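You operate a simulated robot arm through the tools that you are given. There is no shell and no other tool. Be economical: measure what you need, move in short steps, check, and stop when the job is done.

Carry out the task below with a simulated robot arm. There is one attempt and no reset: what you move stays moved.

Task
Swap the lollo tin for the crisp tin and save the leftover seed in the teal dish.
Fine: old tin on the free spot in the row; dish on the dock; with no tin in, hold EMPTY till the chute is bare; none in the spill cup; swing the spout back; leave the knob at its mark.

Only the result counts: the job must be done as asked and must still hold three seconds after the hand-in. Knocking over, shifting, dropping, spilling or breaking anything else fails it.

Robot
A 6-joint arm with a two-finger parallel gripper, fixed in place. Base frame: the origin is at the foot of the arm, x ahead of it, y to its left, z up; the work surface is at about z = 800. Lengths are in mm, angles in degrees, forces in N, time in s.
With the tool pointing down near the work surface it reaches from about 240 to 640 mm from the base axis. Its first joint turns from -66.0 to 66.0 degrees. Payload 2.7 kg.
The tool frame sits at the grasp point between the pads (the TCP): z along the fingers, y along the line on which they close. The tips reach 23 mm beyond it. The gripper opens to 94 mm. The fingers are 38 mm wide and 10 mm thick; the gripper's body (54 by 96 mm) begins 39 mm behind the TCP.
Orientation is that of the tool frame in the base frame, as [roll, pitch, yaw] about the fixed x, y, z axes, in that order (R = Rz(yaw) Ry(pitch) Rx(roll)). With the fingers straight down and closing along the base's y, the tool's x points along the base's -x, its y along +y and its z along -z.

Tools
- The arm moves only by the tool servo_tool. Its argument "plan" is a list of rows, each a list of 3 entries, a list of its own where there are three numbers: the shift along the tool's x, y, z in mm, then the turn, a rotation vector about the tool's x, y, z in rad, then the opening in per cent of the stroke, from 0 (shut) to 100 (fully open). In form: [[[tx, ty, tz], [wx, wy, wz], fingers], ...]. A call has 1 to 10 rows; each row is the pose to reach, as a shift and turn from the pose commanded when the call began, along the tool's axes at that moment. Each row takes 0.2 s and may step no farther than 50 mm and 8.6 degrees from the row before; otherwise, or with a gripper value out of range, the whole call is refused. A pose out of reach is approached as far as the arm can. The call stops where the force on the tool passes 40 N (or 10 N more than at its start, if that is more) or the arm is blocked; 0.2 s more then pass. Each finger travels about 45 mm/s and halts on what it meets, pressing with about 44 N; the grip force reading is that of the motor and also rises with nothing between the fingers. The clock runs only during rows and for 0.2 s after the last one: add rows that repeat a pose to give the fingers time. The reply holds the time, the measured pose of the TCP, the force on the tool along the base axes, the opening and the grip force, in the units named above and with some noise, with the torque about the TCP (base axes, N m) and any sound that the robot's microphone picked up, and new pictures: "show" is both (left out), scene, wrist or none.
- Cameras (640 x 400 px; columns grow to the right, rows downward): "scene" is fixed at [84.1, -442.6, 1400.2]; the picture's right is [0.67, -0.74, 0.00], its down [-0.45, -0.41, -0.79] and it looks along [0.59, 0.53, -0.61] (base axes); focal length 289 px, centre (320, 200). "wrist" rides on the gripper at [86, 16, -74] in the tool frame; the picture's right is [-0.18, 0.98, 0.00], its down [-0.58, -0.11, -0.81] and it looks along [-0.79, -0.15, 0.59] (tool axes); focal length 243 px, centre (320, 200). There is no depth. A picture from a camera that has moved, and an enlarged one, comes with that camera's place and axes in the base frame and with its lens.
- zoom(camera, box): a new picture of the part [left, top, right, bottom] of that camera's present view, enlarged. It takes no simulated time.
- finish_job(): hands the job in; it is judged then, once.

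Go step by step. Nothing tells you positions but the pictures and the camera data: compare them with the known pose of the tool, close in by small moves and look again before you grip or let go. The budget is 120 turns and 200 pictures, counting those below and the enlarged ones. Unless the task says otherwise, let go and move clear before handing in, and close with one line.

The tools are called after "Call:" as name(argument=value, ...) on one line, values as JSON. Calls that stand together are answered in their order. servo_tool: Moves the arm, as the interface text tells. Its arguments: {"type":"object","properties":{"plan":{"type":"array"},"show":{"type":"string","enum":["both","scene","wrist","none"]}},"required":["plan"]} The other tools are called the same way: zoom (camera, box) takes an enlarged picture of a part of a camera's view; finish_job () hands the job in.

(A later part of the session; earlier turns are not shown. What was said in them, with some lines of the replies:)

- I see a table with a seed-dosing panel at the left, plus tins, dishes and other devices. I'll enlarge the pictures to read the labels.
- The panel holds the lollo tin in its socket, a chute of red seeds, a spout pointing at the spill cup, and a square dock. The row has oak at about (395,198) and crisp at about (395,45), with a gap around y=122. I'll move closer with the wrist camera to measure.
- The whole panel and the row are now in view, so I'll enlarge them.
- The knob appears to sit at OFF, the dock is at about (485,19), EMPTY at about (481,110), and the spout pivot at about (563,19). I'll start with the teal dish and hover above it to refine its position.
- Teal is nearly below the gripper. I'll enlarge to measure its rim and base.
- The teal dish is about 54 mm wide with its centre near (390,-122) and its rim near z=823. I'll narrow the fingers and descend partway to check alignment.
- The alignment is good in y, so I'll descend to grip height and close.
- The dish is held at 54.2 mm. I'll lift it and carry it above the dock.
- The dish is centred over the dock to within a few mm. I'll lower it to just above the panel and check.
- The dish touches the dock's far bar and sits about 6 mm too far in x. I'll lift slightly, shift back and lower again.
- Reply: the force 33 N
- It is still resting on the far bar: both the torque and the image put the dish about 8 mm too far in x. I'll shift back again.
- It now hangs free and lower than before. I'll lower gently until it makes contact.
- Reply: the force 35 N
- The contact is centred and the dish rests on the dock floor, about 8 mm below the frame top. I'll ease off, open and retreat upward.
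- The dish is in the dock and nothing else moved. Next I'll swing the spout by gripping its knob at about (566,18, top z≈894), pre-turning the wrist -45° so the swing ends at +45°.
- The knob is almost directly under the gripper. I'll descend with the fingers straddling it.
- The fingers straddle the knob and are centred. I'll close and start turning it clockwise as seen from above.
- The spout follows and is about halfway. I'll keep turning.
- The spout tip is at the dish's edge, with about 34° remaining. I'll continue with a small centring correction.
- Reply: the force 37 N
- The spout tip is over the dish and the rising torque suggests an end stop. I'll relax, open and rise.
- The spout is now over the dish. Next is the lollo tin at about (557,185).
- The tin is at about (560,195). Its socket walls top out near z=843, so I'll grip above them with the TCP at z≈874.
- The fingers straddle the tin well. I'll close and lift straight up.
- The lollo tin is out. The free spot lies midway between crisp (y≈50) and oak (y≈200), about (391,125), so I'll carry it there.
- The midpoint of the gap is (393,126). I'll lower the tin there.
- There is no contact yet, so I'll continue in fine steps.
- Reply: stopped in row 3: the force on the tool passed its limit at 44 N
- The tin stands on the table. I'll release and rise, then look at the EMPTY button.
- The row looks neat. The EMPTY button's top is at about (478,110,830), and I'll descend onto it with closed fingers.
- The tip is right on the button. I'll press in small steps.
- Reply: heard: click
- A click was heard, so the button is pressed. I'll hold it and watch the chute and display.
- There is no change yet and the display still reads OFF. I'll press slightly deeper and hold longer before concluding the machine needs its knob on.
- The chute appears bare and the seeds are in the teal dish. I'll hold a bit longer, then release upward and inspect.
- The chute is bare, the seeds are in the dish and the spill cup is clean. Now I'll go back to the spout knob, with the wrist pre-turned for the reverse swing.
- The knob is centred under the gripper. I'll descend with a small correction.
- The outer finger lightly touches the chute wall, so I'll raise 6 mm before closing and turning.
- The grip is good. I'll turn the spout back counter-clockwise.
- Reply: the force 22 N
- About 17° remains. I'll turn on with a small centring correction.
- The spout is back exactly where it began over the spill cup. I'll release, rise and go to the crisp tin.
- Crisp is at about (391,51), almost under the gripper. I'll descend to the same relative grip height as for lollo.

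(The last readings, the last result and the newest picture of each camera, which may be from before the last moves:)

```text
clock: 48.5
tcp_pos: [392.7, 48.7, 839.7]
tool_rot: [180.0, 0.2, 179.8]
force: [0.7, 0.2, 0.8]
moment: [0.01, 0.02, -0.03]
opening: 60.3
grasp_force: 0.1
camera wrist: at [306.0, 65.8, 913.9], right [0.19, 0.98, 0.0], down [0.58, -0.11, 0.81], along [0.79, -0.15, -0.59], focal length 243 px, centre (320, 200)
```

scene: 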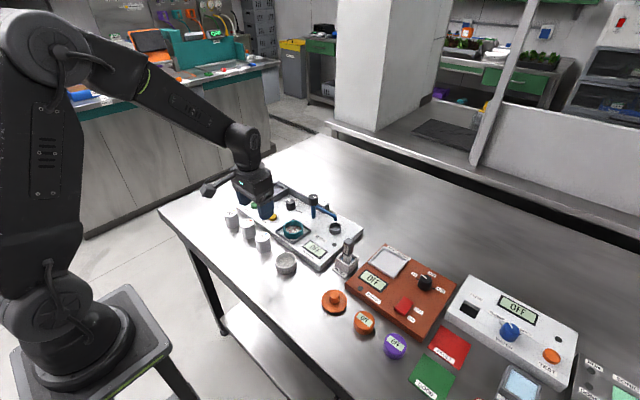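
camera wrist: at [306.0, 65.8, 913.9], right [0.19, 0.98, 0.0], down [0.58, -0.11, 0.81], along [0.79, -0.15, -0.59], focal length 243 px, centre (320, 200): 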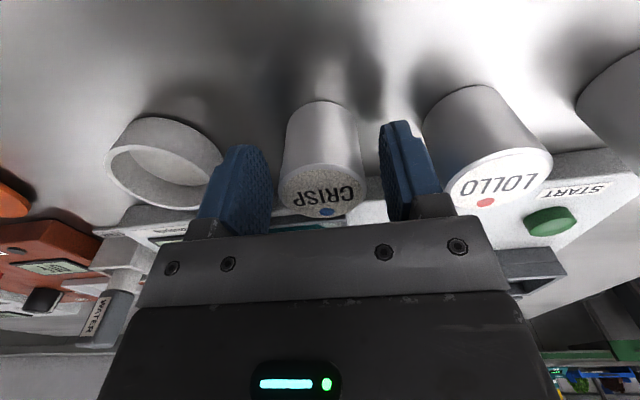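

It is aligned. I'll grip and lift.

Call:
servo_tool(plan=[[[0, 0, 0], [0, 0, 0], 30], [[0, 0, 0], [0, 0, 0], 30], [[0, 0, 0], [0, 0, 0], 30], [[0, 0, -20], [0, 0, 0], 30], [[0, 0, -60], [0, 0, 0], 30], [[0, 0, -100], [0, 0, 0], 30], [[0, 0, -120], [0, 0, 0], 30], [[0, 0, -120], [0, 0, 0], 30]], show="wrist")

```text
clock: 50.3
tcp_pos: [390.2, 49.2, 959.4]
tool_rot: [179.9, 0.1, 179.8]
force: [0.1, 0.2, -0.2]
moment: [-0.03, -0.04, -0.01]
opening: 39.7
grasp_force: 44.0
camera wrist: at [302.0, 65.0, 1034.2], right [0.19, 0.98, 0.0], down [0.58, -0.11, 0.81], along [0.79, -0.15, -0.59], focal length 243 px, centre (320, 200)
```

wrist: 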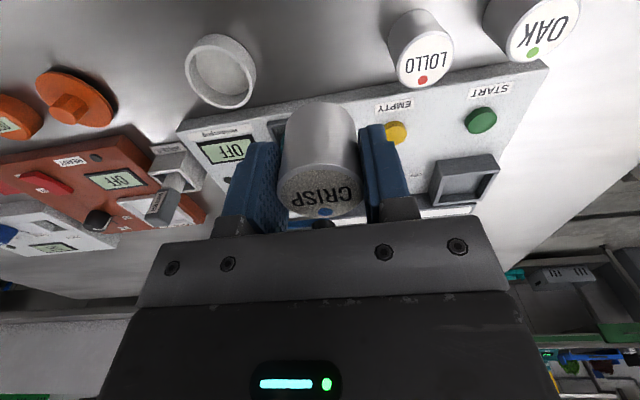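

Crisp is held. I'll carry it over the socket to the position where lollo was gripped, (558,197).

Call:
servo_tool(plan=[[[-33, 29.5, 0], [0, 0, 0], 30], [[-66, 59, 0], [0, 0, 0], 30], [[-100, 88, 0], [0, 0, 0], 30], [[-134, 118, 0], [0, 0, 0], 30], [[-168, 147.5, 5], [0, 0, 0], 30], [[-168, 147.5, 5], [0, 0, 0], 30]])

Call:
zoom(camera="scene", box=[224, 130, 352, 210])

```text
clock: 51.7
tcp_pos: [559.6, 195.6, 952.7]
tool_rot: [180.0, 0.1, 179.8]
force: [0.0, 0.0, -0.7]
moment: [-0.03, -0.01, 0.0]
opening: 39.7
grasp_force: 43.9
camera wrist: at [472.3, 211.6, 1027.1], right [0.19, 0.98, 0.0], down [0.58, -0.11, 0.81], along [0.79, -0.15, -0.59], focal length 243 px, centre (320, 200)
```

scene: 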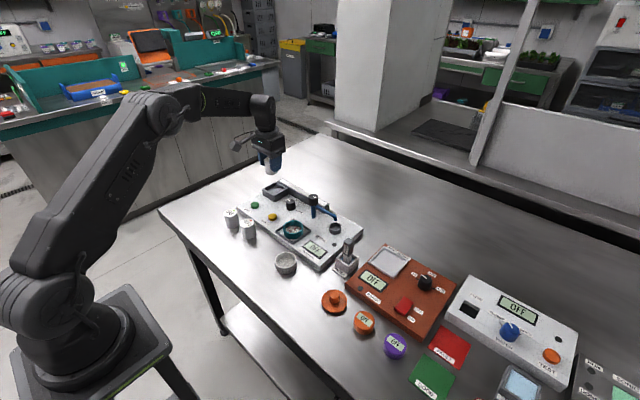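
wrist: 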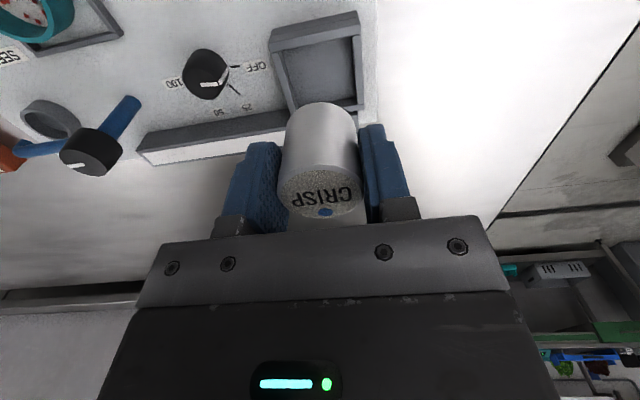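

```text
5.00 times, centred on (288, 170) of scene
camera zoom: at [84.2, -442.6, 1400.2], right [0.67, -0.74, 0.0], down [-0.45, -0.41, -0.79], along [0.59, 0.53, -0.61], focal length 1446 px, centre (480, 350)
```

zoom: 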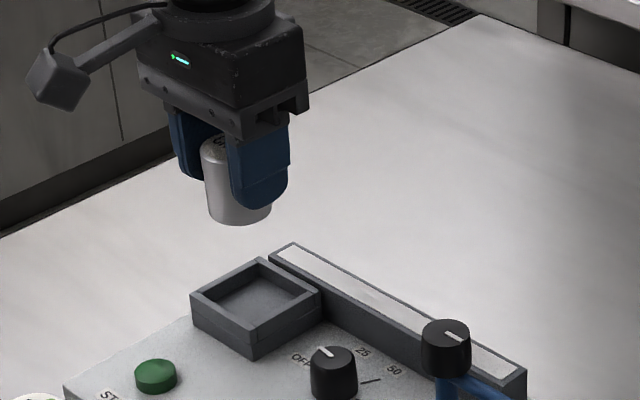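

It is well placed. I'll lower it into the socket, taking the last part in fine steps.

Call:
servo_tool(plan=[[[0, 1, 30], [0, 0, 0], 30], [[0, 1, 58], [0, 0, 0], 30], [[0, 1, 64], [0, 0, 0], 30], [[0, 1, 69], [0, 0, 0], 30], [[0, 1, 72], [0, 0, 0], 30], [[0, 1, 72], [0, 0, 0], 30]])

Call:
zoom(camera="scene", box=[224, 140, 352, 220])

```text
clock: 53.1
tcp_pos: [558.6, 197.3, 879.2]
tool_rot: [180.0, 0.1, 179.8]
force: [0.7, 0.3, -0.9]
moment: [0.01, 0.0, -0.01]
opening: 39.6
grasp_force: 43.9
camera wrist: at [472.1, 213.7, 955.4], right [0.19, 0.98, 0.0], down [0.58, -0.11, 0.81], along [0.79, -0.15, -0.59], focal length 243 px, centre (320, 200)
```

scene: 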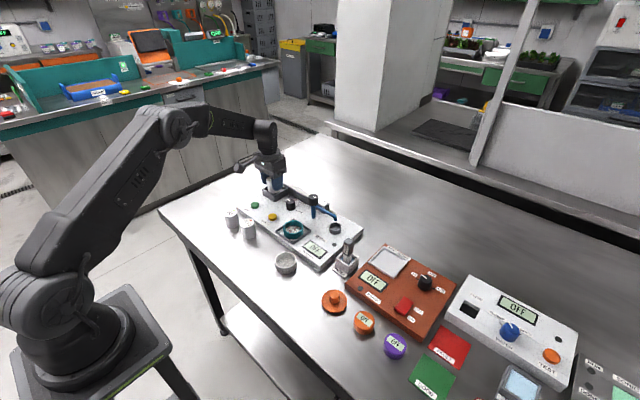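
wrist: 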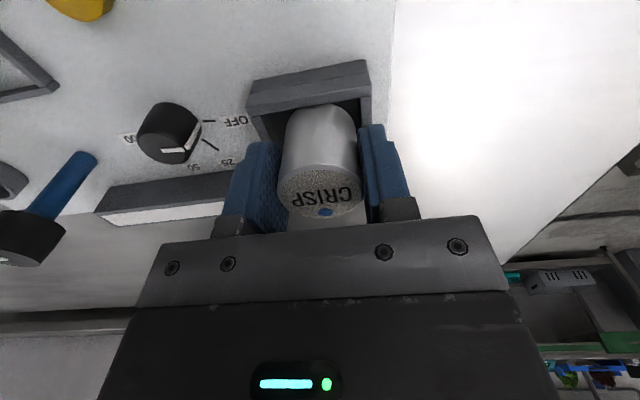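

```text
5.00 times, centred on (288, 180) of scene
camera zoom: at [84.1, -442.6, 1400.2], right [0.67, -0.74, 0.0], down [-0.45, -0.41, -0.79], along [0.59, 0.53, -0.61], focal length 1446 px, centre (480, 300)
```

zoom: 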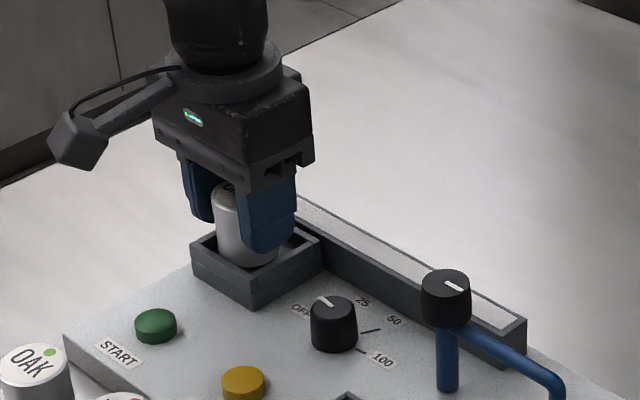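

It is inside the walls but slightly towards the front. I'll shift +2 mm in x and lower to contact.

Call:
servo_tool(plan=[[[-2, 0, 0], [0, 0, 0], 30], [[-2, 0, 2], [0, 0, 0], 30], [[-2, 0, 4], [0, 0, 0], 30], [[-2, 0, 6], [0, 0, 0], 30], [[-2, 0, 6], [0, 0, 0], 30]])

Call:
zoom(camera="scene", box=[224, 140, 352, 220])

```text
clock: 54.3
tcp_pos: [560.8, 196.8, 875.4]
tool_rot: [-179.9, 0.1, 179.9]
force: [-1.1, -0.5, -0.6]
moment: [0.02, -0.05, 0.04]
opening: 39.6
grasp_force: 43.9
camera wrist: at [473.8, 213.5, 950.3], right [0.19, 0.98, 0.0], down [0.58, -0.11, 0.81], along [0.79, -0.15, -0.59], focal length 243 px, centre (320, 200)
```

scene: 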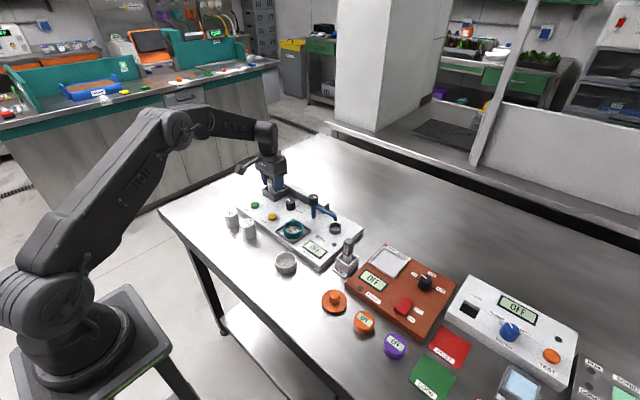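
wrist: 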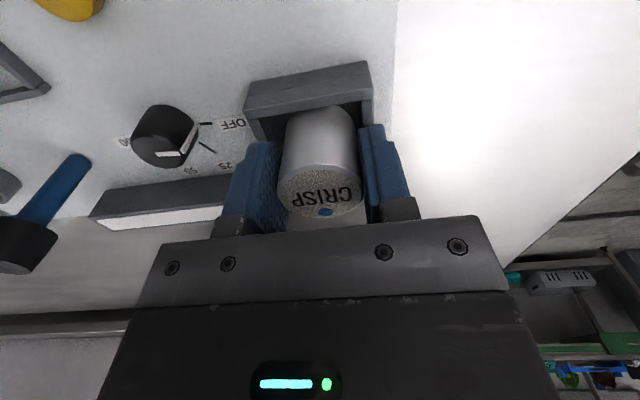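

```text
5.00 times, centred on (288, 180) of scene
camera zoom: at [84.1, -442.6, 1400.2], right [0.67, -0.74, 0.0], down [-0.45, -0.41, -0.79], along [0.59, 0.53, -0.61], focal length 1446 px, centre (480, 300)
```

zoom: 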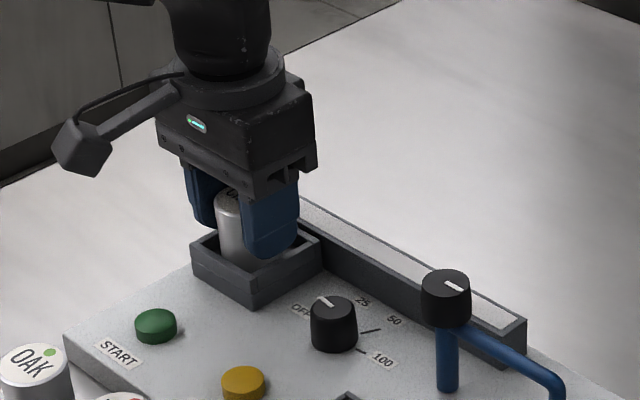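

There is still no contact, so I'll go on in 1.5 mm steps.

Call:
servo_tool(plan=[[[0, 0, 1.5], [0, 0, 0], 30], [[0, 0, 3], [0, 0, 0], 30], [[0, 0, 4.5], [0, 0, 0], 30], [[0, 0, 4.5], [0, 0, 0], 30]], show="wrist")

```text
clock: 55.3
tcp_pos: [562.2, 196.5, 874.7]
tool_rot: [179.8, 0.5, 179.9]
force: [-7.2, -4.2, 31.7]
moment: [-0.26, 0.39, -0.07]
opening: 39.6
grasp_force: 44.0
camera wrist: at [474.1, 213.9, 948.9], right [0.19, 0.98, 0.0], down [0.57, -0.11, 0.81], along [0.8, -0.15, -0.58], focal length 243 px, centre (320, 200)
```

wrist: 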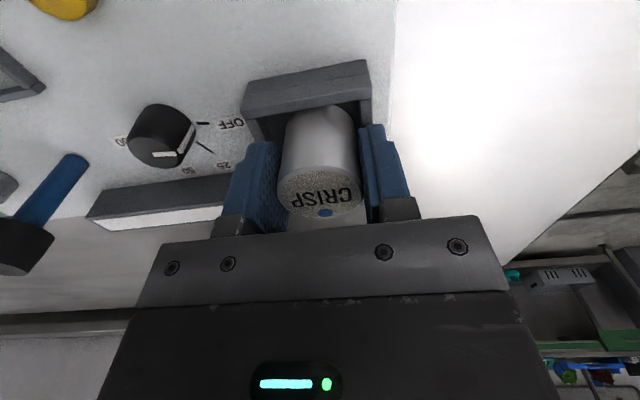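

The tin is seated, at the same height lollo had. I'll relax, open and move clear.

Call:
servo_tool(plan=[[[0, 0, -3.5], [0, 0, 0], 30], [[0, 0, -3.5], [0, 0, 0], 65], [[0, 0, -3.5], [0, 0, 0], 65], [[0, 0, -3.5], [0, 0, 0], 65], [[0, 0, -40], [0, 0, 0], 65], [[0, 0, -85], [0, 0, 0], 65], [[45, -15, -100], [0, 0, 0], 65], [[90, -30, -100], [0, 0, 0], 65], [[135, -45, -100], [0, 0, 0], 65], [[180, -60, -100], [0, 0, 0], 65]])

Call:
zoom(camera="scene", box=[220, 170, 380, 270])

Call:
zoom(camera="wrist", box=[160, 20, 480, 220])

```text
clock: 57.5
tcp_pos: [380.2, 137.9, 971.2]
tool_rot: [180.0, 0.2, 179.8]
force: [-1.2, -0.3, -1.0]
moment: [-0.04, 0.0, 0.02]
opening: 60.7
grasp_force: 0.0
camera wrist: at [292.1, 154.6, 1045.1], right [0.19, 0.98, 0.0], down [0.58, -0.11, 0.81], along [0.79, -0.15, -0.59], focal length 243 px, centre (320, 200)
```

scene: 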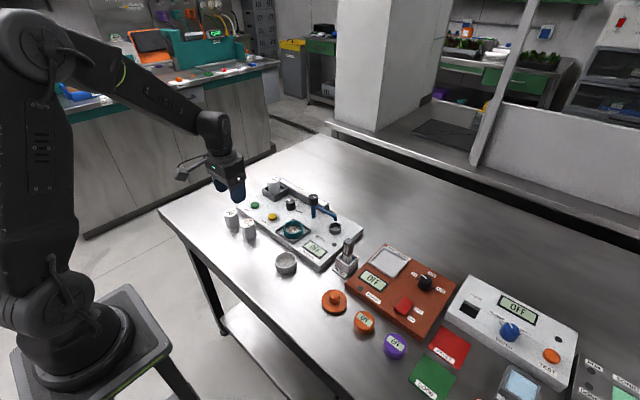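
wrist: 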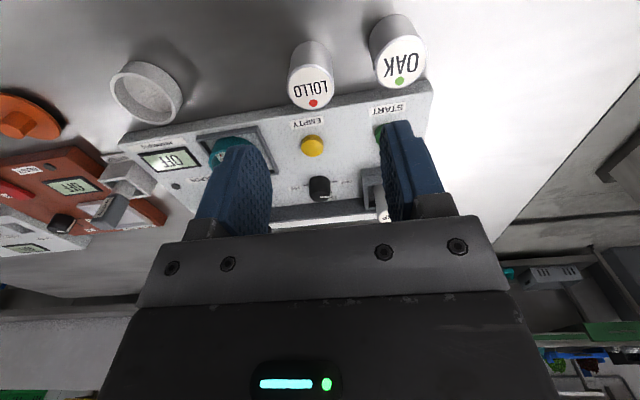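

```text
4.00 times, centred on (300, 220) of scene
camera zoom: at [84.1, -442.6, 1400.2], right [0.67, -0.74, 0.0], down [-0.45, -0.41, -0.79], along [0.59, 0.53, -0.61], focal length 1157 px, centre (400, 120)
```

zoom: 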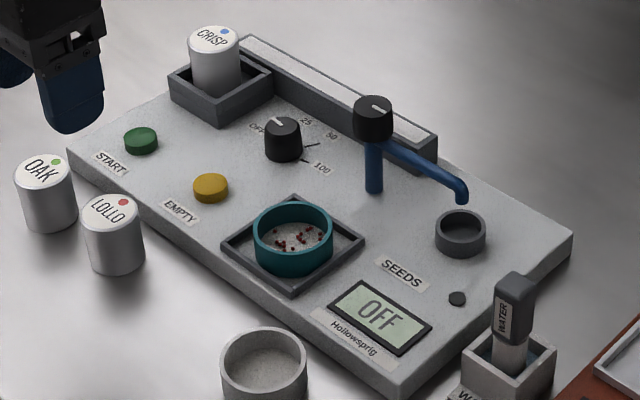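

```text
2.00 times, centred on (320, 120) of wrist
camera zoom: at [292.1, 154.6, 1045.1], right [0.19, 0.98, 0.0], down [0.58, -0.11, 0.81], along [0.79, -0.15, -0.59], focal length 485 px, centre (320, 360)
```

zoom: 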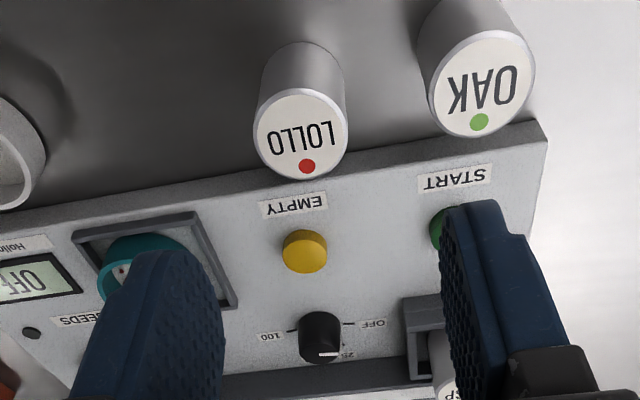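

Crisp is seated in the socket, lollo stands in the free row spot and the seeds are in the teal dish on the dock. The chute and spill cup are empty, the spout is back, the knob is untouched at its OFF mark and the arm is clear.

Call:
finish_job()

```text
The job is handed in.
```

The lollo tin has been swapped for the crisp tin and the leftover seed saved in the teal dish on the dock; the job is handed in.
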